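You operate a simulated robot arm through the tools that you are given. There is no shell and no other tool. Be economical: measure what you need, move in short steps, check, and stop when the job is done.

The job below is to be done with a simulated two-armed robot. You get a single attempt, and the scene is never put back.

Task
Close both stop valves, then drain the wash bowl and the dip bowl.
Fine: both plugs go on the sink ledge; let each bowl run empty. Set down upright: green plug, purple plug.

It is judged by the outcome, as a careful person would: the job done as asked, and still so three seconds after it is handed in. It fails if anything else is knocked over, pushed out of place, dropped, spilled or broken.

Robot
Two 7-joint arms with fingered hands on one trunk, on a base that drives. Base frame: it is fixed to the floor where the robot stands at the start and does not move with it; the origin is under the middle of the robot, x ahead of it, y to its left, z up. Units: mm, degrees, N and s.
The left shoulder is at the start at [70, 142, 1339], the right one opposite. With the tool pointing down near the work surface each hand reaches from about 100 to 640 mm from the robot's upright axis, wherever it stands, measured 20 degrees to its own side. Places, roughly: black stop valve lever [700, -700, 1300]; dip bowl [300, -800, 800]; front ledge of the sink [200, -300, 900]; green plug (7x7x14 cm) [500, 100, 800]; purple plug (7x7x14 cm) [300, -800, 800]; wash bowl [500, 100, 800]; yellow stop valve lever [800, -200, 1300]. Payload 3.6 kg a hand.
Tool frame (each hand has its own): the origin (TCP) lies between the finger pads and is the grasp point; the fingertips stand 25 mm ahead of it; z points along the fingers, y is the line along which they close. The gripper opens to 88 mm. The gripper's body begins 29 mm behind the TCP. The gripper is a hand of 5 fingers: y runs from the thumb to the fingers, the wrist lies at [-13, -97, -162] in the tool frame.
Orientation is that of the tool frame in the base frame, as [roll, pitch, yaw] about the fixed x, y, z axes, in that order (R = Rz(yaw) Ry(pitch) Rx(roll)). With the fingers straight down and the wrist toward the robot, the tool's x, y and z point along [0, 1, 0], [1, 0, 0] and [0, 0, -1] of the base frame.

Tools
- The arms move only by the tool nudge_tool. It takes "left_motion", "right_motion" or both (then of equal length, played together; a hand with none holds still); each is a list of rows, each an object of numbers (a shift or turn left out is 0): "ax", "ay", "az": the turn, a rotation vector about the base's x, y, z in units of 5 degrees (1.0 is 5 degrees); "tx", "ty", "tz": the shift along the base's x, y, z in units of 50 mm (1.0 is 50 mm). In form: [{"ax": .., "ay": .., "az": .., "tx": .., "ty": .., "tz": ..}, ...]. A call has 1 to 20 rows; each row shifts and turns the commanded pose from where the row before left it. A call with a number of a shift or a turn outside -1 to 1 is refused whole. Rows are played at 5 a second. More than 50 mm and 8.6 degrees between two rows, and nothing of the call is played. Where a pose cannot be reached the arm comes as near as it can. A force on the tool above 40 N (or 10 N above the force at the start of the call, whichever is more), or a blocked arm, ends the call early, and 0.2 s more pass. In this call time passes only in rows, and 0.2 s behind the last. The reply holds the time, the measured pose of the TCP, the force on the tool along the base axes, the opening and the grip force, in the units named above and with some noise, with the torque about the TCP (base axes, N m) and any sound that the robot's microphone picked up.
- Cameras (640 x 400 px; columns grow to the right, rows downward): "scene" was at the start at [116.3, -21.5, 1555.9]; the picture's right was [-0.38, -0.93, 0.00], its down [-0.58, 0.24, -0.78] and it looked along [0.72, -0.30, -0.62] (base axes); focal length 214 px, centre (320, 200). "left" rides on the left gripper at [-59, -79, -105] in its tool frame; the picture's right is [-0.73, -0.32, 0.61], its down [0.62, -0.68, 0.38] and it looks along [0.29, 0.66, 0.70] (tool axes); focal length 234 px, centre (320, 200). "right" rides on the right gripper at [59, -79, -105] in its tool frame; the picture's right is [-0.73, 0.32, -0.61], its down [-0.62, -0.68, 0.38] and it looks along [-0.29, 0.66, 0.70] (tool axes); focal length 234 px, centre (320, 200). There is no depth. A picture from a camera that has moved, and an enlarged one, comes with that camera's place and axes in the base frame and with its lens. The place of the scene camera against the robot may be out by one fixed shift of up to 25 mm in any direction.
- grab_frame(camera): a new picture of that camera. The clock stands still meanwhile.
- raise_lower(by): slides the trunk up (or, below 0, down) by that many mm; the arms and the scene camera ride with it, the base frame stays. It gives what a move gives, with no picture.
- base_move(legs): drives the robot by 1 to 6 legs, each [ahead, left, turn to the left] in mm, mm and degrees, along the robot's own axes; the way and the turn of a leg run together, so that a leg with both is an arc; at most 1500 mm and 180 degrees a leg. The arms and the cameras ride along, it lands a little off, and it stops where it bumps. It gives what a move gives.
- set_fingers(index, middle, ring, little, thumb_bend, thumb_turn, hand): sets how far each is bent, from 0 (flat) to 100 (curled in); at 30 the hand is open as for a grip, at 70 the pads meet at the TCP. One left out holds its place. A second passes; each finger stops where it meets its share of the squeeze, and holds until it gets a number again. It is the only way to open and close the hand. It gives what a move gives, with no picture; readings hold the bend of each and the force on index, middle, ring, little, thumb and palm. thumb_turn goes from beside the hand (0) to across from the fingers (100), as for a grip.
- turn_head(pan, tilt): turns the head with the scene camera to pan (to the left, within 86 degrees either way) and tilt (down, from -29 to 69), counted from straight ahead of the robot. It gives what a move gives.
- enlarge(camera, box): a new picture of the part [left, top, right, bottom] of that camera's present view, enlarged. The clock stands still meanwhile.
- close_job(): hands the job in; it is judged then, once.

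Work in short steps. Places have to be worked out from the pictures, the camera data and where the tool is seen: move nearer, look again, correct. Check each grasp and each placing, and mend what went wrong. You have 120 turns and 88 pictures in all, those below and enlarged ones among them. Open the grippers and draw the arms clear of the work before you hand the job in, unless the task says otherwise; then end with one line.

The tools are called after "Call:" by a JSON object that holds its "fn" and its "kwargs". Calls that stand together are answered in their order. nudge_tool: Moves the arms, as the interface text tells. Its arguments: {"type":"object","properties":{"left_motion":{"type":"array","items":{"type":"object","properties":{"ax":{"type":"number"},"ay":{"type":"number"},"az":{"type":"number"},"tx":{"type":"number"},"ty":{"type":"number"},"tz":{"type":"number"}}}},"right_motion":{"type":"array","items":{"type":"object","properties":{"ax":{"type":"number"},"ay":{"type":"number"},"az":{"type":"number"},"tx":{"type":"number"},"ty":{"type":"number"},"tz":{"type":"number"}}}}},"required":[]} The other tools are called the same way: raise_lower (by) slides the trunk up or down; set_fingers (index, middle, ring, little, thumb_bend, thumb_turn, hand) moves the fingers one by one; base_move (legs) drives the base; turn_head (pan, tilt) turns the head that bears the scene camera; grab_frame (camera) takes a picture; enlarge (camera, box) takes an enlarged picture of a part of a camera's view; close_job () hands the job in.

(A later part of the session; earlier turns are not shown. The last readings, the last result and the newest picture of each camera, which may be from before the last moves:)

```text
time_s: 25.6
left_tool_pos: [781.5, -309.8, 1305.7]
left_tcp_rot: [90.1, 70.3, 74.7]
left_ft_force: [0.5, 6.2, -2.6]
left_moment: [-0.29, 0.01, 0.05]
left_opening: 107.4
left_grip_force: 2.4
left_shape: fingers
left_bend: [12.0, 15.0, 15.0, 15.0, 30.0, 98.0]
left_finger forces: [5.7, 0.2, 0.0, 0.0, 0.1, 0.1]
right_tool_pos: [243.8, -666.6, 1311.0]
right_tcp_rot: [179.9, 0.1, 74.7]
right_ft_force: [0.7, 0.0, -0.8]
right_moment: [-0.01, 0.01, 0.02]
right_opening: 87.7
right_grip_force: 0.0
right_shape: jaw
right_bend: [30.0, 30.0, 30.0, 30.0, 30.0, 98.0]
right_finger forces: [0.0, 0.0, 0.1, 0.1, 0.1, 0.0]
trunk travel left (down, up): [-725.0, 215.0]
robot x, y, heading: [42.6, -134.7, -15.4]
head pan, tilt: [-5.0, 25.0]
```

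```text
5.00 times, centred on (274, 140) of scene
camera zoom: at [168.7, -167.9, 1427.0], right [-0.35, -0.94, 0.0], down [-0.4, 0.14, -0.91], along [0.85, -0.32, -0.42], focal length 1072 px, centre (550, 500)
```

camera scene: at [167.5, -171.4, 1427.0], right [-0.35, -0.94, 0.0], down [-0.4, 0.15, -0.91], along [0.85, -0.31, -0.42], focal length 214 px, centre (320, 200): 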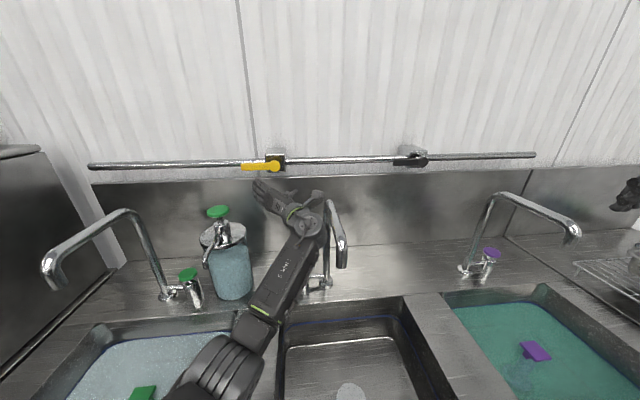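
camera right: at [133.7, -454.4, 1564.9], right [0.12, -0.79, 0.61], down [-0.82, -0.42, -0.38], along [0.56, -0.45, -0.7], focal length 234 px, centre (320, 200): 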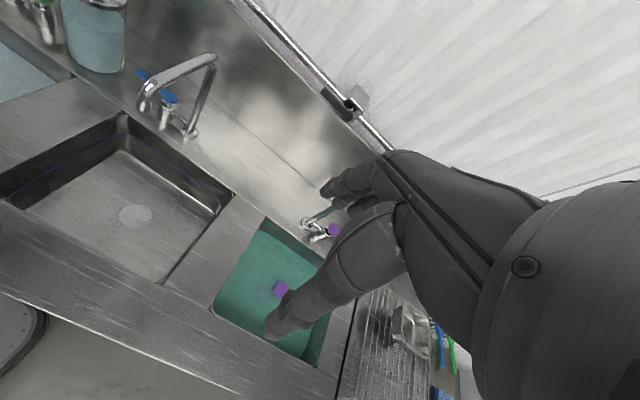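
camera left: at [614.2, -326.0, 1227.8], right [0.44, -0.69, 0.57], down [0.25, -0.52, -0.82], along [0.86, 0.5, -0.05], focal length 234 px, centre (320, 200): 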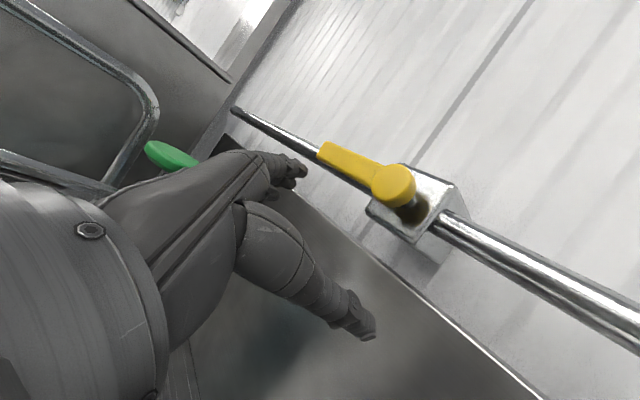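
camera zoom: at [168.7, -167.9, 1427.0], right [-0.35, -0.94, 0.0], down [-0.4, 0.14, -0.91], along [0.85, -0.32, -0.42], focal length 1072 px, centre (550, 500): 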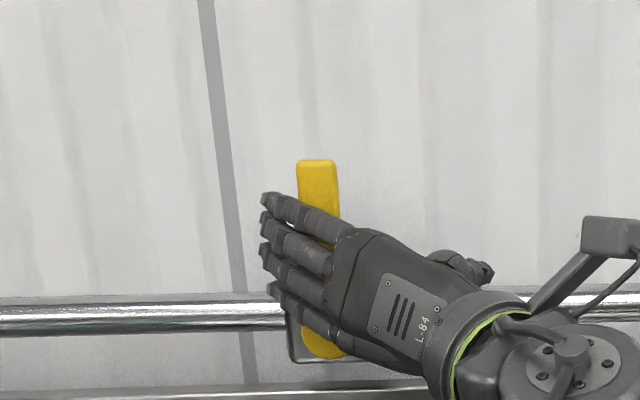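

The lever looks vertical. I back the hand out to the left and toward the robot, and check where the lever stays.

Call:
{"fn": "nudge_tool", "kwargs": {"left_motion": [{"tx": 0.1, "ty": 0.36}, {"tx": -0.6, "ty": 0.166}, {"tx": -0.6, "ty": 0.166}, {"tx": -0.6, "ty": 0.166}]}}

Call:
{"fn": "enlarge", "kwargs": {"camera": "scene", "box": [210, 100, 338, 180]}}

Call:
{"fn": "grab_frame", "kwargs": {"camera": "left"}}

```text
time_s: 26.6
left_tool_pos: [694.5, -270.5, 1304.0]
left_tcp_rot: [89.6, 70.1, 74.0]
left_ft_force: [-0.3, -0.1, 0.2]
left_moment: [0.02, 0.01, -0.04]
left_opening: 102.6
left_grip_force: 0.0
left_shape: fingers
left_bend: [15.0, 15.0, 15.0, 15.0, 30.0, 98.0]
left_finger forces: [0.0, 0.0, 0.0, 0.1, 0.1, 0.0]
right_tool_pos: [241.0, -670.1, 1311.3]
right_tcp_rot: [179.9, 0.0, 74.7]
right_ft_force: [0.5, -0.9, -0.4]
right_moment: [0.01, 0.0, -0.01]
right_opening: 87.5
right_grip_force: 0.0
right_shape: jaw
right_bend: [30.0, 30.0, 30.0, 30.0, 30.0, 98.0]
right_finger forces: [0.0, 0.0, 0.0, 0.0, 0.0, 0.0]
trunk travel left (down, up): [-725.0, 215.0]
robot x, y, heading: [46.8, -136.7, -15.4]
head pan, tilt: [-5.0, 25.0]
```

```text
5.00 times, centred on (274, 140) of scene
camera zoom: at [166.9, -171.6, 1427.2], right [-0.35, -0.94, 0.0], down [-0.4, 0.15, -0.91], along [0.85, -0.31, -0.42], focal length 1072 px, centre (550, 500)
```

zoom: 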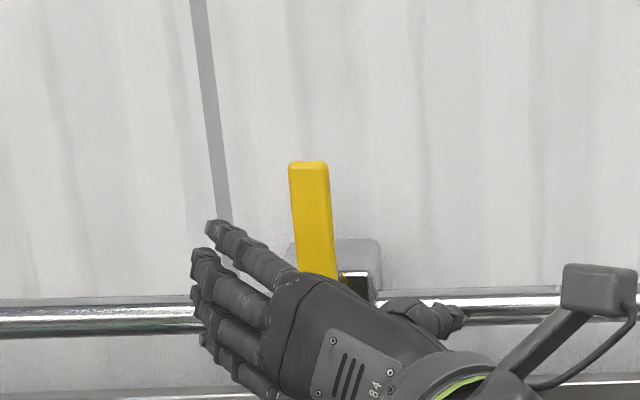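

```text
57 pictures are left
camera left: at [567.3, -332.5, 1332.9], right [0.44, -0.69, 0.57], down [0.26, -0.51, -0.82], along [0.86, 0.5, -0.05], focal length 234 px, centre (320, 200)
```

left: 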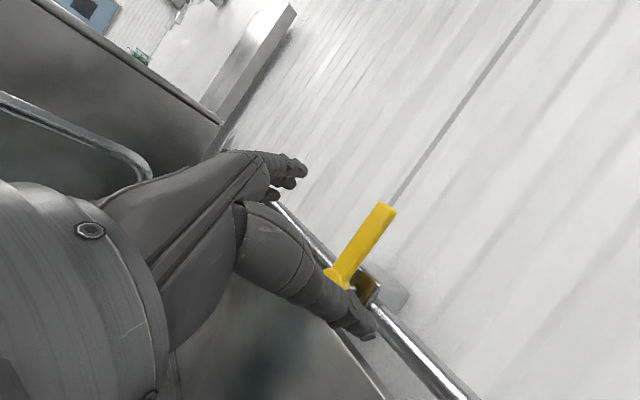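

The yellow valve is closed, with its lever standing vertical. Before sliding the robot right to the black valve, I look at what is on that side.

Call:
{"fn": "turn_head", "kwargs": {"pan": -50, "tilt": 25}}

Call:
{"fn": "grab_frame", "kwargs": {"camera": "scene"}}

```text
time_s: 27.8
left_tool_pos: [695.4, -271.4, 1304.0]
left_tcp_rot: [89.6, 70.0, 74.0]
left_ft_force: [-0.9, -0.1, 0.3]
left_moment: [-0.02, 0.02, 0.01]
left_opening: 102.4
left_grip_force: 0.0
left_shape: fingers
left_bend: [15.0, 15.0, 15.0, 15.0, 30.0, 98.0]
left_finger forces: [0.0, 0.0, 0.0, 0.0, 0.0, 0.1]
right_tool_pos: [240.5, -669.1, 1310.2]
right_tcp_rot: [179.9, 0.1, 74.6]
right_ft_force: [-0.3, 0.0, -0.5]
right_moment: [0.02, 0.01, 0.01]
right_opening: 87.8
right_grip_force: 0.0
right_shape: jaw
right_bend: [30.0, 30.0, 30.0, 30.0, 30.0, 98.0]
right_finger forces: [0.0, 0.0, 0.0, 0.0, 0.0, 0.0]
trunk travel left (down, up): [-725.0, 215.0]
robot x, y, heading: [47.1, -141.1, -15.2]
head pan, tilt: [-50.0, 25.0]
```

```text
56 pictures are left
camera scene: at [119.8, -223.1, 1427.1], right [-0.91, -0.42, 0.0], down [-0.18, 0.38, -0.91], along [0.38, -0.82, -0.42], focal length 214 px, centre (320, 200)
```

scene: 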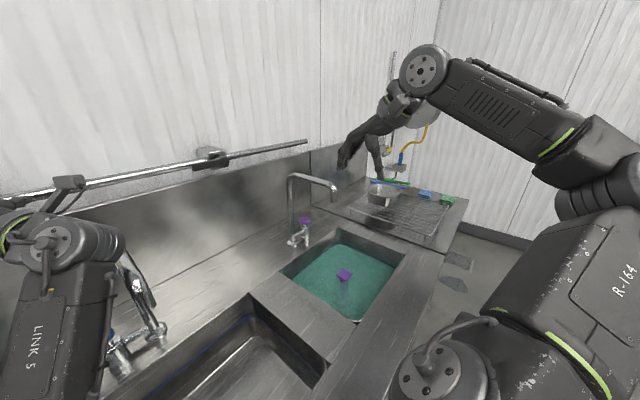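

The way is clear; the rack is low and the right wall is far off. I slide the robot 430 mm right and look at the black valve.

Call:
{"fn": "base_move", "kwargs": {"legs": [[0, -430, 0]]}}

Call:
{"fn": "turn_head", "kwargs": {"pan": -5, "tilt": 25}}

Call:
{"fn": "grab_frame", "kwargs": {"camera": "scene"}}

Call:
{"fn": "grab_frame", "kwargs": {"camera": "left"}}

```text
time_s: 28.7
left_tool_pos: [691.2, -281.0, 1305.5]
left_tcp_rot: [89.1, 70.5, 74.6]
left_ft_force: [-0.4, 0.5, 0.3]
left_moment: [0.02, -0.02, -0.02]
left_opening: 102.6
left_grip_force: 0.1
left_shape: fingers
left_bend: [15.0, 15.0, 15.0, 15.0, 30.0, 98.0]
left_finger forces: [0.0, 0.0, 0.0, 0.0, 0.1, 0.0]
right_tool_pos: [236.0, -688.9, 1312.8]
right_tcp_rot: [180.0, 0.1, 75.0]
right_ft_force: [0.2, 0.2, 1.2]
right_moment: [0.01, 0.03, -0.01]
right_opening: 87.6
right_grip_force: 0.0
right_shape: jaw
right_bend: [30.0, 30.0, 30.0, 30.0, 30.0, 98.0]
right_finger forces: [0.0, 0.1, 0.0, 0.1, 0.1, 0.0]
trunk travel left (down, up): [-725.0, 215.0]
robot x, y, heading: [43.0, -162.5, -14.8]
head pan, tilt: [-50.0, 25.0]
stopped in leg 1: the robot was blocked; the commanded pose is now the measured one
```

```text
time_s: 29.9
left_tool_pos: [690.0, -281.8, 1305.3]
left_tcp_rot: [89.5, 70.4, 74.7]
left_ft_force: [-1.8, 1.0, -0.1]
left_moment: [-0.01, 0.02, 0.01]
left_opening: 103.0
left_grip_force: 0.0
left_shape: fingers
left_bend: [15.0, 15.0, 15.0, 15.0, 30.0, 98.0]
left_finger forces: [0.0, 0.1, 0.1, 0.0, 0.1, 0.0]
right_tool_pos: [235.8, -687.6, 1313.1]
right_tcp_rot: [180.0, 0.3, 74.8]
right_ft_force: [0.2, -0.7, -0.7]
right_moment: [-0.01, -0.01, -0.02]
right_opening: 87.8
right_grip_force: 0.1
right_shape: jaw
right_bend: [30.0, 30.0, 30.0, 30.0, 30.0, 98.0]
right_finger forces: [0.0, 0.0, 0.0, 0.1, 0.1, 0.0]
trunk travel left (down, up): [-725.0, 215.0]
robot x, y, heading: [43.0, -161.0, -15.1]
head pan, tilt: [-5.0, 25.0]
```

```text
55 pictures are left
camera scene: at [161.0, -189.4, 1427.4], right [-0.34, -0.94, 0.0], down [-0.4, 0.14, -0.91], along [0.85, -0.31, -0.42], focal length 214 px, centre (320, 200)
```

scene: 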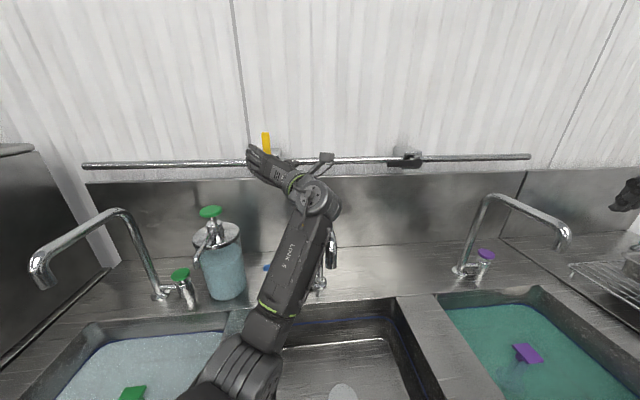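

```text
54 pictures are left
camera left: at [565.5, -344.9, 1334.4], right [0.44, -0.68, 0.58], down [0.26, -0.52, -0.81], along [0.86, 0.51, -0.05], focal length 234 px, centre (320, 200)
```

left: 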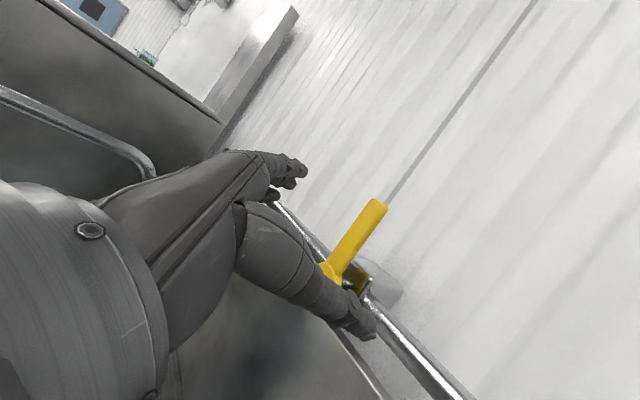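

The base was blocked after 20 mm, probably by the forearm on the middle faucet. I go back left 25 mm, raise the trunk 150 mm so the arm clears the faucets, and check.

Call:
{"fn": "base_move", "kwargs": {"legs": [[0, 25, 0]]}}

Call:
{"fn": "raise_lower", "kwargs": {"by": 150}}

Call:
{"fn": "turn_head", "kwargs": {"pan": -5, "tilt": 45}}

Call:
{"fn": "grab_frame", "kwargs": {"camera": "scene"}}

```text
time_s: 30.7
left_tool_pos: [696.1, -269.1, 1303.5]
left_tcp_rot: [89.7, 69.9, 74.9]
left_ft_force: [-0.8, 0.3, 0.2]
left_moment: [-0.01, 0.0, 0.05]
left_opening: 102.6
left_grip_force: 0.0
left_shape: fingers
left_bend: [15.0, 15.0, 15.0, 15.0, 30.0, 98.0]
left_finger forces: [0.0, 0.0, 0.1, 0.0, 0.0, 0.0]
right_tool_pos: [241.6, -675.2, 1308.0]
right_tcp_rot: [179.9, -0.1, 74.7]
right_ft_force: [-0.2, -0.7, -0.1]
right_moment: [0.0, -0.02, 0.02]
right_opening: 87.6
right_grip_force: 0.0
right_shape: jaw
right_bend: [30.0, 30.0, 30.0, 30.0, 30.0, 98.0]
right_finger forces: [0.0, 0.0, 0.0, 0.1, 0.1, 0.1]
trunk travel left (down, up): [-725.0, 215.0]
robot x, y, heading: [47.6, -142.3, -14.9]
head pan, tilt: [-5.0, 25.0]
```

```text
time_s: 32.4
left_tool_pos: [697.1, -265.8, 1454.7]
left_tcp_rot: [89.7, 70.2, 74.8]
left_ft_force: [0.2, 0.7, -0.6]
left_moment: [0.0, -0.02, -0.01]
left_opening: 102.6
left_grip_force: 0.0
left_shape: fingers
left_bend: [15.0, 15.0, 15.0, 15.0, 30.0, 98.0]
left_finger forces: [0.0, 0.1, 0.0, 0.0, 0.0, 0.0]
right_tool_pos: [242.9, -671.0, 1459.6]
right_tcp_rot: [-180.0, 0.0, 74.8]
right_ft_force: [-0.1, -0.5, -0.5]
right_moment: [0.01, 0.0, 0.03]
right_opening: 87.7
right_grip_force: 0.0
right_shape: jaw
right_bend: [30.0, 30.0, 30.0, 30.0, 30.0, 98.0]
right_finger forces: [0.0, 0.0, 0.0, 0.1, 0.0, 0.1]
trunk travel left (down, up): [-875.0, 65.0]
robot x, y, heading: [50.0, -140.6, -15.1]
head pan, tilt: [-5.0, 25.0]
```

```text
time_s: 33.2
left_tool_pos: [697.3, -264.2, 1454.4]
left_tcp_rot: [89.8, 70.2, 74.8]
left_ft_force: [-0.4, 0.7, 0.2]
left_moment: [0.01, 0.04, -0.03]
left_opening: 102.7
left_grip_force: 0.1
left_shape: fingers
left_bend: [15.0, 15.0, 15.0, 15.0, 30.0, 98.0]
left_finger forces: [0.0, 0.0, 0.1, 0.0, 0.0, 0.0]
right_tool_pos: [243.1, -670.6, 1459.4]
right_tcp_rot: [-180.0, 0.0, 74.8]
right_ft_force: [0.3, -0.2, 0.0]
right_moment: [0.01, -0.03, -0.02]
right_opening: 87.6
right_grip_force: 0.1
right_shape: jaw
right_bend: [30.0, 30.0, 30.0, 30.0, 30.0, 98.0]
right_finger forces: [0.0, 0.0, 0.0, 0.0, 0.0, 0.0]
trunk travel left (down, up): [-875.0, 65.0]
robot x, y, heading: [47.0, -140.4, -15.1]
head pan, tilt: [-5.0, 45.0]
```

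```text
53 pictures are left
camera scene: at [157.2, -168.9, 1546.5], right [-0.34, -0.94, 0.0], down [-0.66, 0.24, -0.71], along [0.66, -0.24, -0.71], focal length 214 px, centre (320, 200)
```

scene: 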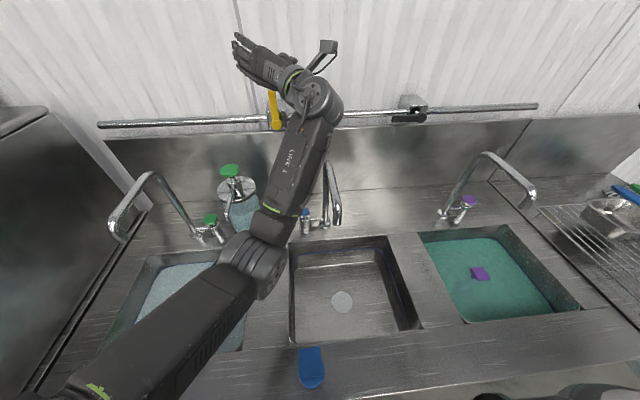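

Everything looks in place and the arm is now high above the faucets. I drive right again.

Call:
{"fn": "base_move", "kwargs": {"legs": [[0, -440, 0]]}}

Call:
{"fn": "grab_frame", "kwargs": {"camera": "scene"}}

```text
time_s: 35.9
left_tool_pos: [582.2, -693.3, 1454.6]
left_tcp_rot: [89.9, 70.2, 74.6]
left_ft_force: [-0.3, -0.3, 0.1]
left_moment: [-0.04, 0.0, -0.03]
left_opening: 102.6
left_grip_force: 0.0
left_shape: fingers
left_bend: [15.0, 15.0, 15.0, 15.0, 30.0, 98.0]
left_finger forces: [0.0, 0.0, 0.0, 0.0, 0.1, 0.1]
right_tool_pos: [123.9, -1096.2, 1461.0]
right_tcp_rot: [-180.0, 0.1, 74.5]
right_ft_force: [0.7, 0.6, -0.5]
right_moment: [0.01, 0.0, -0.02]
right_opening: 87.7
right_grip_force: 0.0
right_shape: jaw
right_bend: [30.0, 30.0, 30.0, 30.0, 30.0, 98.0]
right_finger forces: [0.0, 0.0, 0.0, 0.0, 0.0, 0.1]
trunk travel left (down, up): [-875.0, 65.0]
robot x, y, heading: [-73.2, -568.5, -15.4]
head pan, tilt: [-5.0, 45.0]
```

```text
52 pictures are left
camera scene: at [41.0, -593.3, 1546.5], right [-0.35, -0.94, 0.0], down [-0.66, 0.25, -0.71], along [0.66, -0.25, -0.71], focal length 214 px, centre (320, 200)
```

scene: 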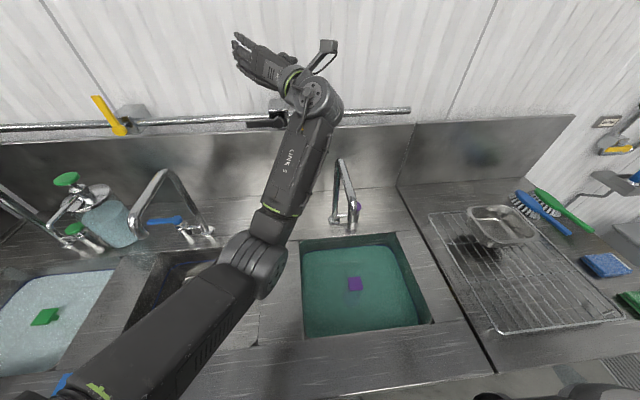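

The robot moved 443 mm and nothing was touched. The right faucet sits about 40 mm further right of the arm than the middle one did, so I lower the trunk again and look with the left camera.

Call:
{"fn": "raise_lower", "kwargs": {"by": -150}}

Call:
{"fn": "turn_head", "kwargs": {"pan": -5, "tilt": 25}}

Call:
{"fn": "grab_frame", "kwargs": {"camera": "left"}}

Call:
{"fn": "enlarge", "kwargs": {"camera": "scene", "box": [200, 90, 360, 190]}}

```text
time_s: 37.7
left_tool_pos: [580.3, -694.0, 1305.2]
left_tcp_rot: [89.7, 70.2, 74.5]
left_ft_force: [0.1, -0.8, -1.1]
left_moment: [-0.01, -0.01, -0.02]
left_opening: 102.5
left_grip_force: 0.0
left_shape: fingers
left_bend: [15.0, 15.0, 15.0, 15.0, 30.0, 98.0]
left_finger forces: [0.0, 0.0, 0.1, 0.0, 0.0, 0.0]
right_tool_pos: [122.9, -1097.9, 1310.5]
right_tcp_rot: [179.9, 0.0, 74.5]
right_ft_force: [-0.1, 0.3, -0.4]
right_moment: [0.0, -0.01, -0.01]
right_opening: 87.8
right_grip_force: 0.1
right_shape: jaw
right_bend: [30.0, 30.0, 30.0, 30.0, 30.0, 98.0]
right_finger forces: [0.0, 0.0, 0.0, 0.0, 0.0, 0.0]
trunk travel left (down, up): [-725.0, 215.0]
robot x, y, heading: [-69.5, -565.0, -15.5]
head pan, tilt: [-5.0, 45.0]
```

```text
time_s: 38.5
left_tool_pos: [579.9, -694.5, 1303.6]
left_tcp_rot: [89.8, 70.2, 74.6]
left_ft_force: [0.2, -0.9, 0.5]
left_moment: [0.02, 0.01, -0.01]
left_opening: 102.6
left_grip_force: 0.0
left_shape: fingers
left_bend: [15.0, 15.0, 15.0, 15.0, 30.0, 98.0]
left_finger forces: [0.1, 0.0, 0.1, 0.0, 0.0, 0.0]
right_tool_pos: [123.5, -1098.2, 1311.0]
right_tcp_rot: [180.0, 0.0, 74.5]
right_ft_force: [0.9, 0.5, 0.9]
right_moment: [0.0, 0.01, -0.02]
right_opening: 88.0
right_grip_force: 0.0
right_shape: jaw
right_bend: [30.0, 30.0, 30.0, 30.0, 30.0, 98.0]
right_finger forces: [0.0, 0.1, 0.0, 0.0, 0.0, 0.1]
trunk travel left (down, up): [-725.0, 215.0]
robot x, y, heading: [-70.2, -565.1, -15.5]
head pan, tilt: [-5.0, 25.0]
```

```text
51 pictures are left
camera left: at [454.0, -757.1, 1332.9], right [0.44, -0.69, 0.57], down [0.26, -0.52, -0.82], along [0.86, 0.51, -0.05], focal length 234 px, centre (320, 200)
```

left: 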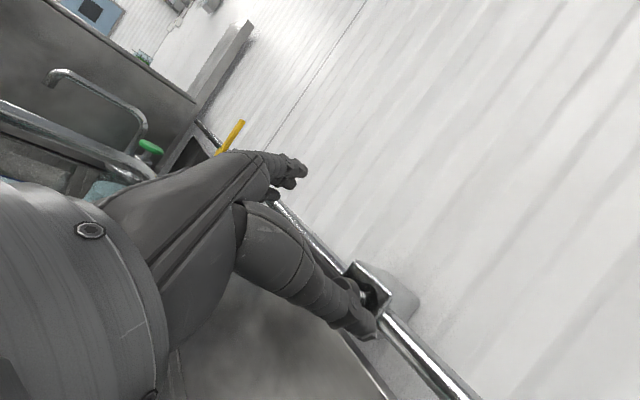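

```text
4.00 times, centred on (280, 140) of scene
camera zoom: at [50.5, -599.1, 1427.0], right [-0.35, -0.94, 0.0], down [-0.4, 0.15, -0.91], along [0.85, -0.32, -0.42], focal length 858 px, centre (480, 440)
```

zoom: 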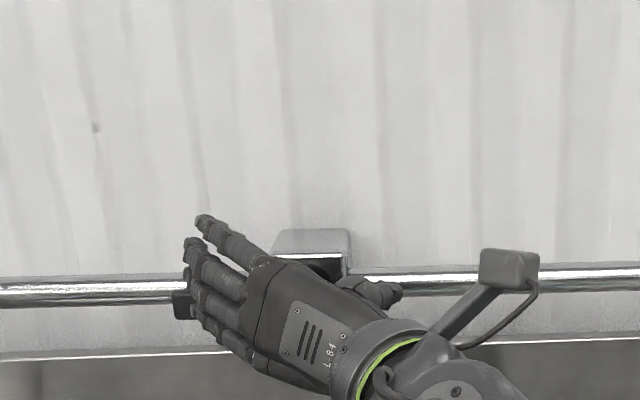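

The valve sits nearly the same relative to the hand as the yellow one did, with the hub at about v -504. I lower the hand 105 mm, below the lever height, and check.

Call:
{"fn": "nudge_tool", "kwargs": {"left_motion": [{"tz": -0.7}, {"tz": -0.7}, {"tz": -0.7}]}}

Call:
{"fn": "enlarge", "kwargs": {"camera": "left", "box": [200, 80, 520, 280]}}

Call:
{"fn": "enlarge", "kwargs": {"camera": "scene", "box": [210, 130, 338, 210]}}

```text
time_s: 39.3
left_tool_pos: [581.6, -693.4, 1200.5]
left_tcp_rot: [89.5, 70.2, 74.5]
left_ft_force: [-0.2, 0.6, 0.3]
left_moment: [-0.01, -0.02, 0.0]
left_opening: 102.5
left_grip_force: 0.0
left_shape: fingers
left_bend: [15.0, 15.0, 15.0, 15.0, 30.0, 98.0]
left_finger forces: [0.1, 0.1, 0.1, 0.0, 0.0, 0.0]
right_tool_pos: [122.4, -1097.5, 1311.1]
right_tcp_rot: [-179.9, 0.0, 74.6]
right_ft_force: [0.4, 0.3, 0.9]
right_moment: [-0.01, 0.02, 0.01]
right_opening: 87.7
right_grip_force: 0.0
right_shape: jaw
right_bend: [30.0, 30.0, 30.0, 30.0, 30.0, 98.0]
right_finger forces: [0.0, 0.0, 0.0, 0.0, 0.1, 0.0]
trunk travel left (down, up): [-725.0, 215.0]
robot x, y, heading: [-69.5, -564.3, -15.4]
head pan, tilt: [-5.0, 25.0]
```

```text
2.00 times, centred on (360, 180) of left
camera zoom: at [455.3, -756.2, 1228.3], right [0.44, -0.69, 0.58], down [0.26, -0.51, -0.82], along [0.86, 0.51, -0.05], focal length 468 px, centre (240, 240)
```

zoom: 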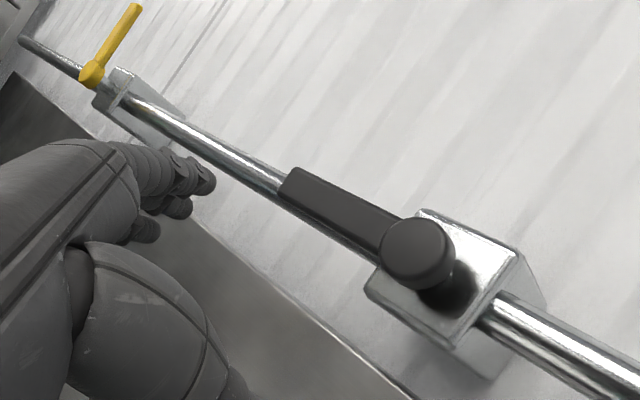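

```text
5.00 times, centred on (274, 170) of scene
camera zoom: at [50.9, -598.8, 1427.1], right [-0.35, -0.94, 0.0], down [-0.4, 0.15, -0.91], along [0.85, -0.32, -0.42], focal length 1072 px, centre (550, 350)
```

zoom: 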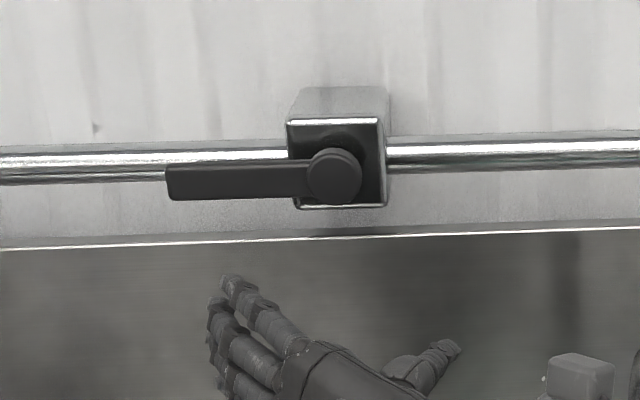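

The hub is at about u 838, v -498, z 1263, and the index tip is below the lever. I go 92 mm forward and check before pushing.

Call:
{"fn": "nudge_tool", "kwargs": {"left_motion": [{"tx": 0.6, "ty": -0.166}, {"tx": 0.6, "ty": -0.166}, {"tx": 0.574, "ty": -0.16}]}}

Call:
{"fn": "enlarge", "kwargs": {"camera": "scene", "box": [210, 130, 338, 210]}}

```text
time_s: 40.1
left_tool_pos: [670.0, -719.1, 1200.6]
left_tcp_rot: [89.6, 70.2, 74.4]
left_ft_force: [-0.2, -0.1, -0.6]
left_moment: [0.02, -0.03, 0.01]
left_opening: 102.6
left_grip_force: 0.1
left_shape: fingers
left_bend: [15.0, 15.0, 15.0, 15.0, 30.0, 98.0]
left_finger forces: [0.0, 0.1, 0.0, 0.0, 0.1, 0.0]
right_tool_pos: [123.5, -1099.1, 1309.3]
right_tcp_rot: [179.9, 0.0, 74.4]
right_ft_force: [0.3, -0.4, -0.6]
right_moment: [-0.03, 0.0, 0.02]
right_opening: 87.9
right_grip_force: 0.0
right_shape: jaw
right_bend: [30.0, 30.0, 30.0, 30.0, 30.0, 98.0]
right_finger forces: [0.0, 0.1, 0.0, 0.0, 0.0, 0.0]
trunk travel left (down, up): [-725.0, 215.0]
robot x, y, heading: [-74.7, -561.1, -15.7]
head pan, tilt: [-5.0, 25.0]
```

```text
5.00 times, centred on (274, 170) of scene
camera zoom: at [50.8, -599.4, 1427.0], right [-0.35, -0.94, 0.0], down [-0.4, 0.15, -0.91], along [0.85, -0.32, -0.42], focal length 1072 px, centre (550, 350)
```

zoom: 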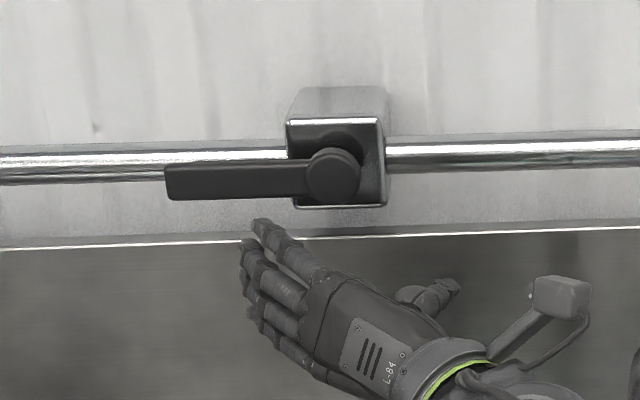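

The placement matches the first valve. I push up, shifting slightly left.

Call:
{"fn": "nudge_tool", "kwargs": {"left_motion": [{"tz": 0.3, "tx": 0.04, "ty": 0.15}, {"tz": 0.3}, {"tz": 0.3}, {"tz": 0.3}]}}

Call:
{"fn": "enlarge", "kwargs": {"camera": "scene", "box": [210, 110, 338, 190]}}

```text
time_s: 41.1
left_tool_pos: [669.9, -711.9, 1259.6]
left_tcp_rot: [89.6, 70.2, 74.4]
left_ft_force: [-1.6, 0.6, -2.0]
left_moment: [-0.11, 0.0, 0.04]
left_opening: 102.1
left_grip_force: 1.3
left_shape: fingers
left_bend: [15.0, 15.0, 15.0, 15.0, 30.0, 98.0]
left_finger forces: [2.1, 0.1, 0.0, 0.0, 0.1, 0.0]
right_tool_pos: [122.7, -1097.5, 1310.6]
right_tcp_rot: [-179.9, 0.1, 74.6]
right_ft_force: [0.1, -0.2, 0.4]
right_moment: [-0.05, 0.03, 0.01]
right_opening: 87.8
right_grip_force: 0.1
right_shape: jaw
right_bend: [30.0, 30.0, 30.0, 30.0, 30.0, 98.0]
right_finger forces: [0.1, 0.1, 0.1, 0.1, 0.1, 0.0]
trunk travel left (down, up): [-725.0, 215.0]
robot x, y, heading: [-70.6, -560.1, -15.6]
head pan, tilt: [-5.0, 25.0]
```

```text
5.00 times, centred on (274, 150) of scene
camera zoom: at [50.4, -598.8, 1427.1], right [-0.35, -0.94, 0.0], down [-0.4, 0.15, -0.91], along [0.85, -0.32, -0.42], focal length 1072 px, centre (550, 450)
```

zoom: 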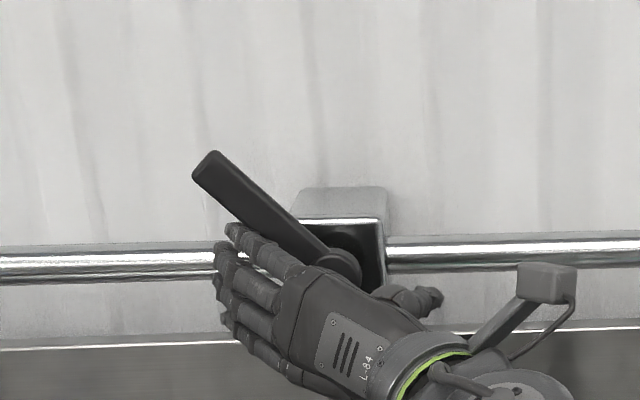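

The lever is past 40 degrees with 2 N. I continue along the arc.

Call:
{"fn": "nudge_tool", "kwargs": {"left_motion": [{"tz": 0.4, "tx": -0.027, "ty": -0.1}, {"tz": 0.3, "tx": -0.053, "ty": -0.193}, {"tz": 0.2, "tx": -0.053, "ty": -0.193}, {"tz": 0.05, "tx": -0.04, "ty": -0.145}]}}

Call:
{"fn": "enlarge", "kwargs": {"camera": "scene", "box": [210, 100, 338, 180]}}

```text
time_s: 42.1
left_tool_pos: [661.9, -743.9, 1306.8]
left_tcp_rot: [89.6, 70.3, 74.4]
left_ft_force: [-0.8, 0.3, -0.8]
left_moment: [-0.11, 0.03, 0.08]
left_opening: 103.9
left_grip_force: 0.8
left_shape: fingers
left_bend: [14.0, 15.0, 15.0, 15.0, 30.0, 98.0]
left_finger forces: [1.8, 0.0, 0.0, 0.0, 0.1, 0.1]
right_tool_pos: [123.6, -1097.8, 1310.9]
right_tcp_rot: [-179.9, 0.0, 74.6]
right_ft_force: [-0.3, -0.1, -0.2]
right_moment: [0.01, 0.0, 0.0]
right_opening: 87.9
right_grip_force: 0.0
right_shape: jaw
right_bend: [30.0, 30.0, 30.0, 30.0, 30.0, 98.0]
right_finger forces: [0.0, 0.0, 0.0, 0.1, 0.0, 0.1]
trunk travel left (down, up): [-725.0, 215.0]
robot x, y, heading: [-72.8, -565.5, -15.6]
head pan, tilt: [-5.0, 25.0]
```

```text
5.00 times, centred on (274, 140) of scene
camera zoom: at [50.2, -598.7, 1427.1], right [-0.35, -0.94, 0.0], down [-0.4, 0.15, -0.91], along [0.85, -0.32, -0.42], focal length 1072 px, centre (550, 500)
```

zoom: 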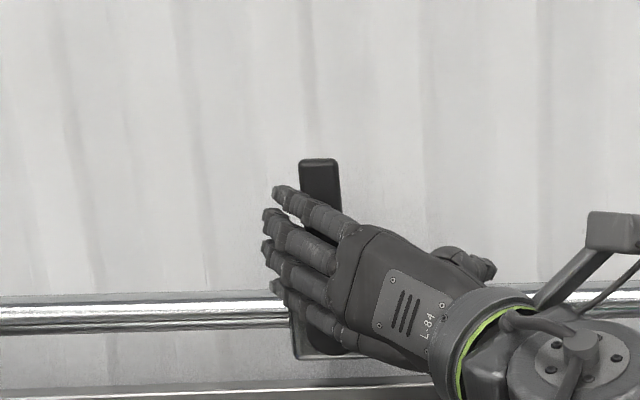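

The lever is nearly upright. I give it 8 mm more to the right until it bears on its stop, then back out.

Call:
{"fn": "nudge_tool", "kwargs": {"left_motion": [{"tx": -0.04, "ty": -0.145}, {"tx": 0.1, "ty": 0.4}, {"tx": -0.6, "ty": 0.166}, {"tx": -0.6, "ty": 0.166}, {"tx": -0.6, "ty": 0.166}]}}

Call:
{"fn": "enlarge", "kwargs": {"camera": "scene", "box": [210, 100, 338, 180]}}

```text
time_s: 43.3
left_tool_pos: [574.0, -705.0, 1306.7]
left_tcp_rot: [89.9, 70.2, 74.7]
left_ft_force: [-0.1, 0.3, -0.1]
left_moment: [-0.02, -0.06, -0.02]
left_opening: 102.6
left_grip_force: 0.1
left_shape: fingers
left_bend: [15.0, 15.0, 15.0, 15.0, 30.0, 98.0]
left_finger forces: [0.0, 0.1, 0.0, 0.0, 0.1, 0.0]
right_tool_pos: [123.5, -1097.9, 1309.9]
right_tcp_rot: [179.9, 0.0, 74.6]
right_ft_force: [0.4, -1.0, 0.5]
right_moment: [0.01, -0.01, -0.05]
right_opening: 87.9
right_grip_force: 0.1
right_shape: jaw
right_bend: [30.0, 30.0, 30.0, 30.0, 30.0, 98.0]
right_finger forces: [0.0, 0.0, 0.1, 0.0, 0.0, 0.0]
trunk travel left (down, up): [-725.0, 215.0]
robot x, y, heading: [-72.9, -567.1, -15.7]
head pan, tilt: [-5.0, 25.0]
```

```text
5.00 times, centred on (274, 140) of scene
camera zoom: at [50.0, -599.0, 1427.1], right [-0.35, -0.94, 0.0], down [-0.4, 0.15, -0.91], along [0.85, -0.32, -0.42], focal length 1072 px, centre (550, 500)
```

zoom: 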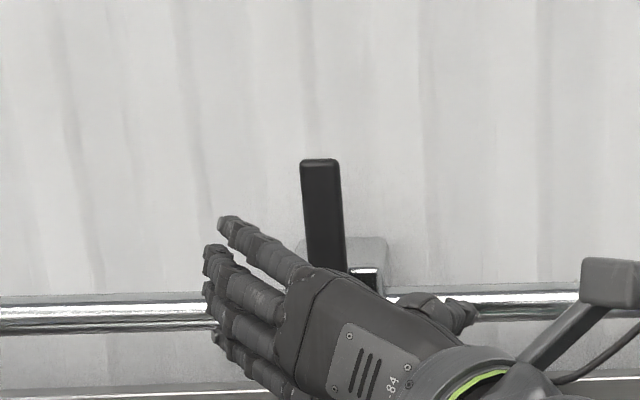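

Both levers now stand vertical, so both valves are closed. Next I draw the left arm back and bring the right hand, pointing down, above the purple plug at about [270,-797].

Call:
{"fn": "nudge_tool", "kwargs": {"left_motion": [{"tx": -0.4, "ty": 0.42}, {"tx": -0.4, "ty": 0.42}, {"tx": -0.4, "ty": 0.42}, {"tx": -0.4, "ty": 0.42}, {"tx": -0.4, "ty": 0.42}, {"tx": -0.4, "ty": 0.42}, {"tx": -0.4, "ty": 0.42}, {"tx": -0.4, "ty": 0.42}], "right_motion": [{"tx": 0.36, "ty": 0.75, "tz": -0.4}, {"tx": 0.36, "ty": 0.75, "tz": -0.4}, {"tx": 0.36, "ty": 0.75, "tz": -0.4}, {"tx": 0.36, "ty": 0.75, "tz": -0.4}, {"tx": 0.36, "ty": 0.75, "tz": -0.4}, {"tx": 0.36, "ty": 0.75, "tz": -0.4}, {"tx": 0.36, "ty": 0.75, "tz": -0.4}, {"tx": 0.36, "ty": 0.75, "tz": -0.4}]}}

Call:
{"fn": "turn_head", "kwargs": {"pan": -10, "tilt": 48}}

Call:
{"fn": "grab_frame", "kwargs": {"camera": "scene"}}

Call:
{"fn": "grab_frame", "kwargs": {"camera": "right"}}

```text
time_s: 45.3
left_tool_pos: [414.7, -520.2, 1327.4]
left_tcp_rot: [80.7, 65.1, 70.3]
left_ft_force: [-0.3, -0.2, -0.3]
left_moment: [-0.02, 0.01, 0.0]
left_opening: 102.7
left_grip_force: 0.0
left_shape: fingers
left_bend: [15.0, 15.0, 15.0, 15.0, 30.0, 98.0]
left_finger forces: [0.1, 0.1, 0.0, 0.1, 0.1, 0.0]
right_tool_pos: [266.4, -799.0, 1147.2]
right_tcp_rot: [-180.0, -0.2, 74.5]
right_ft_force: [-0.2, 0.7, 0.3]
right_moment: [0.06, -0.02, -0.01]
right_opening: 87.9
right_grip_force: 0.1
right_shape: jaw
right_bend: [30.0, 30.0, 30.0, 30.0, 30.0, 98.0]
right_finger forces: [0.0, 0.0, 0.0, 0.0, 0.0, 0.0]
trunk travel left (down, up): [-725.0, 215.0]
robot x, y, heading: [-68.9, -567.8, -15.4]
head pan, tilt: [-5.0, 25.0]
stopped in row 8 (left hand): the arm was blocked; the commanded pose is now the measured one
```

```text
time_s: 46.2
left_tool_pos: [414.7, -518.8, 1325.9]
left_tcp_rot: [80.9, 65.2, 70.3]
left_ft_force: [-0.1, -0.5, 0.5]
left_moment: [-0.04, 0.02, 0.01]
left_opening: 102.8
left_grip_force: 0.2
left_shape: fingers
left_bend: [15.0, 15.0, 15.0, 15.0, 30.0, 98.0]
left_finger forces: [0.0, 0.0, 0.0, 0.1, 0.0, 0.0]
right_tool_pos: [266.6, -797.2, 1147.3]
right_tcp_rot: [-180.0, -0.1, 74.5]
right_ft_force: [-0.1, -0.4, 0.6]
right_moment: [0.03, -0.01, 0.01]
right_opening: 88.0
right_grip_force: 0.1
right_shape: jaw
right_bend: [30.0, 30.0, 30.0, 30.0, 30.0, 98.0]
right_finger forces: [0.1, 0.0, 0.0, 0.1, 0.0, 0.1]
trunk travel left (down, up): [-725.0, 215.0]
robot x, y, heading: [-70.2, -562.0, -15.5]
head pan, tilt: [-10.0, 48.0]
```

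```text
43 pictures are left
camera scene: at [35.6, -600.3, 1392.3], right [-0.43, -0.9, 0.0], down [-0.67, 0.32, -0.67], along [0.6, -0.29, -0.74], focal length 214 px, centre (320, 200)
```

scene: 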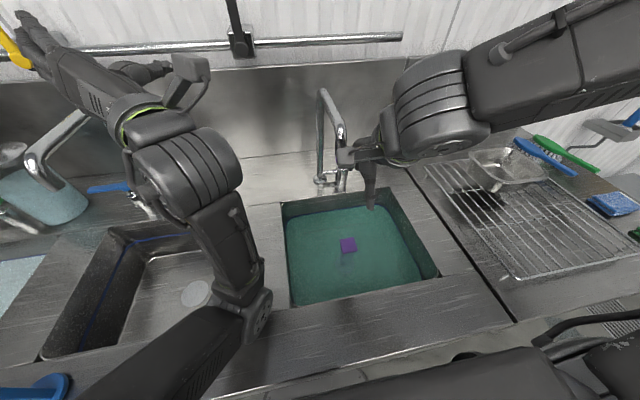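

```text
42 pictures are left
camera right: at [206.9, -718.5, 1253.5], right [0.12, -0.79, 0.61], down [-0.82, -0.42, -0.38], along [0.56, -0.45, -0.7], focal length 234 px, centre (320, 200)
```

right: 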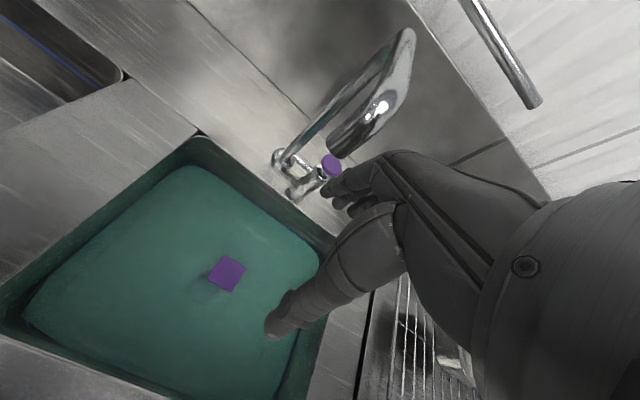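

The plug top solves to about [325,-842,770]. The left arm folded too tightly, so I lift it 120 mm and a bit forward while lowering the right hand for a closer look.

Call:
{"fn": "nudge_tool", "kwargs": {"left_motion": [{"tz": 0.6, "tx": 0.1}, {"tz": 0.6, "tx": 0.1}, {"tz": 0.6, "tx": 0.1}, {"tz": 0.6, "tx": 0.1}], "right_motion": [{"tx": 0.01, "ty": -0.15, "tz": -0.7}, {"tx": 0.01, "ty": -0.15, "tz": -0.7}, {"tx": 0.01, "ty": -0.15, "tz": -0.7}, {"tx": 0.01, "ty": -0.15, "tz": -0.7}]}}

Call:
{"fn": "grab_frame", "kwargs": {"camera": "right"}}

Call:
{"fn": "grab_frame", "kwargs": {"camera": "scene"}}

```text
time_s: 47.2
left_tool_pos: [437.2, -522.4, 1445.2]
left_tcp_rot: [81.0, 65.8, 70.1]
left_ft_force: [-1.2, 0.0, 0.2]
left_moment: [0.02, -0.01, 0.0]
left_opening: 102.7
left_grip_force: 0.2
left_shape: fingers
left_bend: [15.0, 15.0, 15.0, 15.0, 30.0, 98.0]
left_finger forces: [0.0, 0.1, 0.1, 0.0, 0.1, 0.1]
right_tool_pos: [278.9, -831.0, 1008.8]
right_tcp_rot: [-179.9, -0.2, 74.6]
right_ft_force: [0.0, -0.2, 0.3]
right_moment: [-0.03, -0.02, -0.01]
right_opening: 87.7
right_grip_force: 0.1
right_shape: jaw
right_bend: [30.0, 30.0, 30.0, 30.0, 30.0, 98.0]
right_finger forces: [0.1, 0.0, 0.0, 0.0, 0.1, 0.0]
right hand out of reach, approached as far as the arm can: row 2, 3
trunk travel left (down, up): [-725.0, 215.0]
robot x, y, heading: [-71.3, -565.3, -15.7]
head pan, tilt: [-10.0, 48.0]
```

```text
41 pictures are left
camera right: at [218.4, -752.5, 1113.1], right [0.12, -0.79, 0.6], down [-0.82, -0.42, -0.38], along [0.55, -0.45, -0.7], focal length 234 px, centre (320, 200)
```

right: 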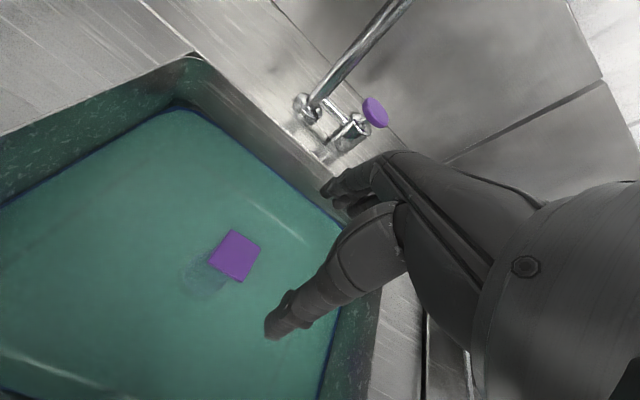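

```text
40 pictures are left
camera scene: at [36.5, -602.6, 1392.1], right [-0.43, -0.9, 0.0], down [-0.67, 0.32, -0.67], along [0.6, -0.29, -0.74], focal length 214 px, centre (320, 200)
```

scene: 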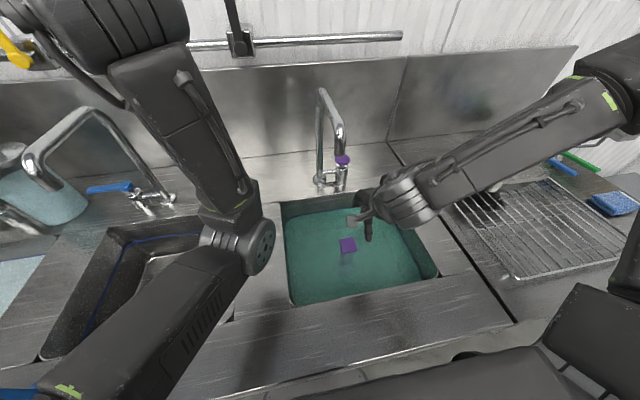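

Two right views agree: the purple handle top is at [324,-842,770], squared with the sink. I lower the hand first, then move forward over it, keeping clear of the faucet spout.

Call:
{"fn": "nudge_tool", "kwargs": {"right_motion": [{"tz": -0.7}, {"tz": -0.7}, {"tz": -0.6, "tx": 0.3, "ty": -0.07}, {"tz": -0.4, "tx": 0.3, "ty": -0.07}, {"tx": 0.3, "ty": -0.07}]}}

Call:
{"fn": "grab_frame", "kwargs": {"camera": "right"}}

```text
time_s: 48.4
left_tool_pos: [434.7, -521.7, 1445.3]
left_tcp_rot: [80.8, 65.6, 69.9]
left_ft_force: [0.1, 0.7, 0.1]
left_moment: [-0.03, -0.02, -0.02]
left_opening: 102.6
left_grip_force: 0.1
left_shape: fingers
left_bend: [15.0, 15.0, 15.0, 15.0, 30.0, 98.0]
left_finger forces: [0.0, 0.0, 0.0, 0.0, 0.0, 0.1]
right_tool_pos: [322.8, -840.4, 890.8]
right_tcp_rot: [-179.9, -0.1, 74.5]
right_ft_force: [-0.2, -0.8, -1.1]
right_moment: [-0.03, -0.02, 0.0]
right_opening: 87.9
right_grip_force: 0.0
right_shape: jaw
right_bend: [30.0, 30.0, 30.0, 30.0, 30.0, 98.0]
right_finger forces: [0.1, 0.0, 0.0, 0.0, 0.0, 0.0]
trunk travel left (down, up): [-725.0, 215.0]
robot x, y, heading: [-69.5, -565.7, -15.4]
head pan, tilt: [-10.0, 48.0]
```

```text
39 pictures are left
camera right: at [261.1, -762.6, 996.0], right [0.12, -0.79, 0.6], down [-0.82, -0.42, -0.38], along [0.56, -0.45, -0.7], focal length 234 px, centre (320, 200)
```

right: 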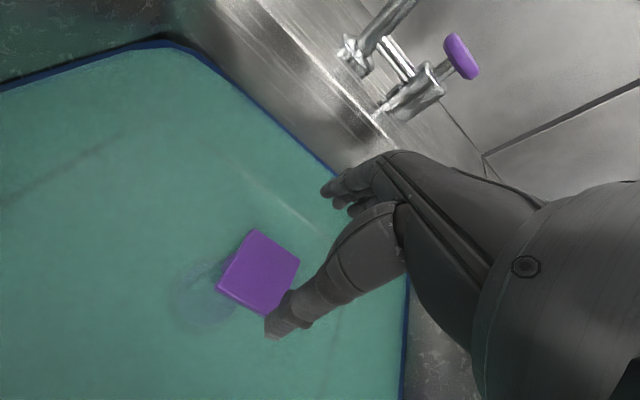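

The hand is centred over the handle within about 5 mm. I descend 90 mm and look.

Call:
{"fn": "nudge_tool", "kwargs": {"right_motion": [{"tz": -0.6, "ty": -0.06}, {"tz": -0.6}, {"tz": -0.6}]}}

Call:
{"fn": "grab_frame", "kwargs": {"camera": "right"}}

Call:
{"fn": "enlarge", "kwargs": {"camera": "scene", "box": [280, 160, 440, 260]}}

```text
time_s: 49.2
left_tool_pos: [435.3, -520.0, 1444.8]
left_tcp_rot: [81.0, 65.7, 70.1]
left_ft_force: [-0.1, -0.2, -0.3]
left_moment: [-0.02, 0.02, 0.03]
left_opening: 102.6
left_grip_force: 0.1
left_shape: fingers
left_bend: [15.0, 15.0, 15.0, 15.0, 30.0, 98.0]
left_finger forces: [0.0, 0.0, 0.1, 0.1, 0.1, 0.1]
right_tool_pos: [303.9, -880.1, 859.2]
right_tcp_rot: [-179.8, -0.1, 74.5]
right_ft_force: [-0.1, 0.0, 0.3]
right_moment: [0.0, 0.01, 0.02]
right_opening: 87.9
right_grip_force: 0.0
right_shape: jaw
right_bend: [30.0, 30.0, 30.0, 30.0, 30.0, 98.0]
right_finger forces: [0.0, 0.0, 0.0, 0.0, 0.0, 0.0]
right hand out of reach, approached as far as the arm can: row 1, 2, 3
trunk travel left (down, up): [-725.0, 215.0]
robot x, y, heading: [-71.0, -559.3, -15.6]
head pan, tilt: [-10.0, 48.0]
```

```text
38 pictures are left
camera right: at [243.5, -801.0, 964.1], right [0.12, -0.79, 0.61], down [-0.82, -0.42, -0.38], along [0.56, -0.45, -0.7], focal length 234 px, centre (320, 200)
```

right: 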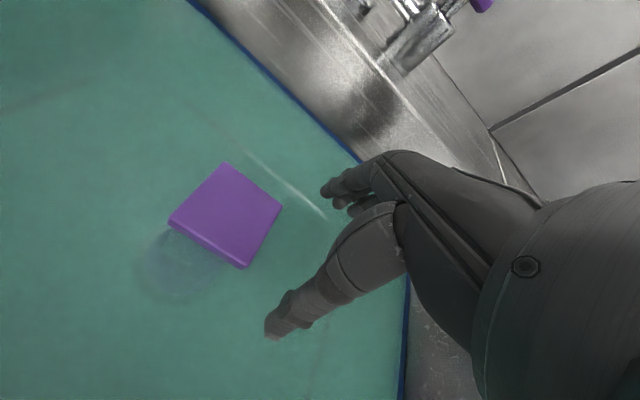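

```text
4.00 times, centred on (360, 210) of scene
camera zoom: at [35.4, -600.8, 1392.3], right [-0.43, -0.9, 0.0], down [-0.67, 0.32, -0.67], along [0.6, -0.29, -0.74], focal length 858 px, centre (160, 160)
```

zoom: 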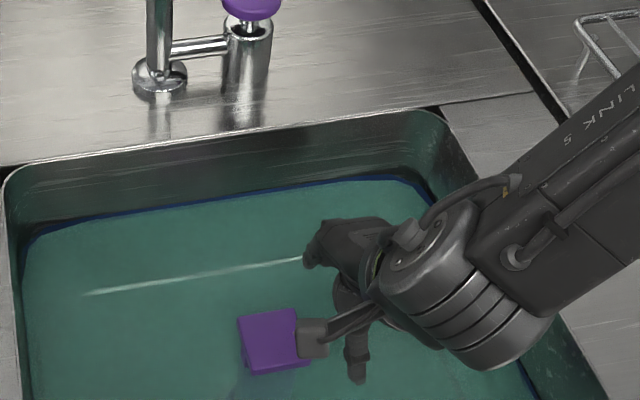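

Combining all the views, including the last sideways shift, puts the plug top at [305,-824,834], not 770. The arm is folded too tightly with the trunk low, so I raise the trunk 150 mm.

Call:
{"fn": "nudge_tool", "kwargs": {"right_motion": [{"tx": -0.5, "ty": 0.14, "tz": 0.2}]}}

Call:
{"fn": "raise_lower", "kwargs": {"by": 150}}

```text
time_s: 49.6
left_tool_pos: [432.3, -521.4, 1445.4]
left_tcp_rot: [80.7, 65.5, 69.9]
left_ft_force: [-0.3, -0.4, 0.1]
left_moment: [0.04, 0.03, -0.01]
left_opening: 102.7
left_grip_force: 0.1
left_shape: fingers
left_bend: [15.0, 15.0, 15.0, 15.0, 30.0, 98.0]
left_finger forces: [0.1, 0.0, 0.0, 0.1, 0.0, 0.0]
right_tool_pos: [278.3, -872.9, 869.3]
right_tcp_rot: [179.9, -0.1, 74.6]
right_ft_force: [-0.4, 0.3, 0.7]
right_moment: [0.03, -0.01, 0.02]
right_opening: 87.9
right_grip_force: 0.1
right_shape: jaw
right_bend: [30.0, 30.0, 30.0, 30.0, 30.0, 98.0]
right_finger forces: [0.0, 0.0, 0.1, 0.0, 0.1, 0.0]
trunk travel left (down, up): [-725.0, 215.0]
robot x, y, heading: [-73.0, -567.8, -15.4]
head pan, tilt: [-10.0, 48.0]
```

```text
time_s: 51.3
left_tool_pos: [436.3, -521.1, 1595.0]
left_tcp_rot: [80.8, 65.7, 69.9]
left_ft_force: [0.1, 0.5, -0.2]
left_moment: [0.03, 0.0, -0.01]
left_opening: 102.3
left_grip_force: 0.1
left_shape: fingers
left_bend: [15.0, 15.0, 15.0, 15.0, 30.0, 98.0]
left_finger forces: [0.1, 0.1, 0.0, 0.1, 0.0, 0.0]
right_tool_pos: [278.5, -872.0, 1019.1]
right_tcp_rot: [-180.0, -0.1, 74.5]
right_ft_force: [-0.2, -0.6, 0.1]
right_moment: [-0.04, 0.0, 0.01]
right_opening: 87.8
right_grip_force: 0.1
right_shape: jaw
right_bend: [30.0, 30.0, 30.0, 30.0, 30.0, 98.0]
right_finger forces: [0.0, 0.0, 0.0, 0.0, 0.0, 0.0]
trunk travel left (down, up): [-875.0, 65.0]
robot x, y, heading: [-68.2, -566.1, -15.3]
head pan, tilt: [-10.0, 48.0]
```

Now I move over the corrected spot and down to z 890.

Call:
{"fn": "nudge_tool", "kwargs": {"right_motion": [{"tx": 0.18, "ty": 0.317, "tz": -0.86}, {"tx": 0.18, "ty": 0.317, "tz": -0.86}, {"tx": 0.18, "ty": 0.317, "tz": -0.86}]}}

Call:
{"fn": "grab_frame", "kwargs": {"camera": "right"}}

```text
time_s: 52.1
left_tool_pos: [435.8, -520.6, 1595.6]
left_tcp_rot: [80.9, 65.6, 70.0]
left_ft_force: [0.2, -0.3, -0.3]
left_moment: [0.03, -0.04, 0.02]
left_opening: 102.5
left_grip_force: 0.2
left_shape: fingers
left_bend: [15.0, 15.0, 15.0, 15.0, 30.0, 98.0]
left_finger forces: [0.0, 0.0, 0.0, 0.0, 0.0, 0.0]
right_tool_pos: [283.7, -878.4, 1004.9]
right_tcp_rot: [-179.9, -0.1, 74.6]
right_ft_force: [-0.3, 0.6, 0.0]
right_moment: [0.0, 0.02, 0.04]
right_opening: 87.8
right_grip_force: 0.0
right_shape: jaw
right_bend: [30.0, 30.0, 30.0, 30.0, 30.0, 98.0]
right_finger forces: [0.0, 0.0, 0.0, 0.0, 0.0, 0.1]
right hand out of reach, approached as far as the arm can: row 1, 2, 3
trunk travel left (down, up): [-875.0, 65.0]
robot x, y, heading: [-67.2, -563.3, -15.5]
head pan, tilt: [-10.0, 48.0]
```

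```text
36 pictures are left
camera right: at [222.9, -799.9, 1110.0], right [0.12, -0.79, 0.61], down [-0.82, -0.42, -0.38], along [0.56, -0.45, -0.7], focal length 234 px, centre (320, 200)
```

right: 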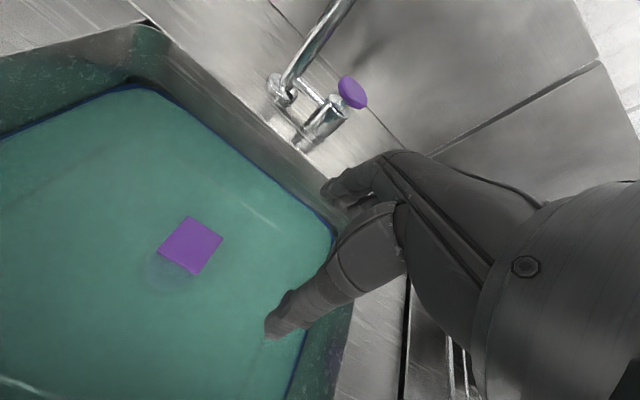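

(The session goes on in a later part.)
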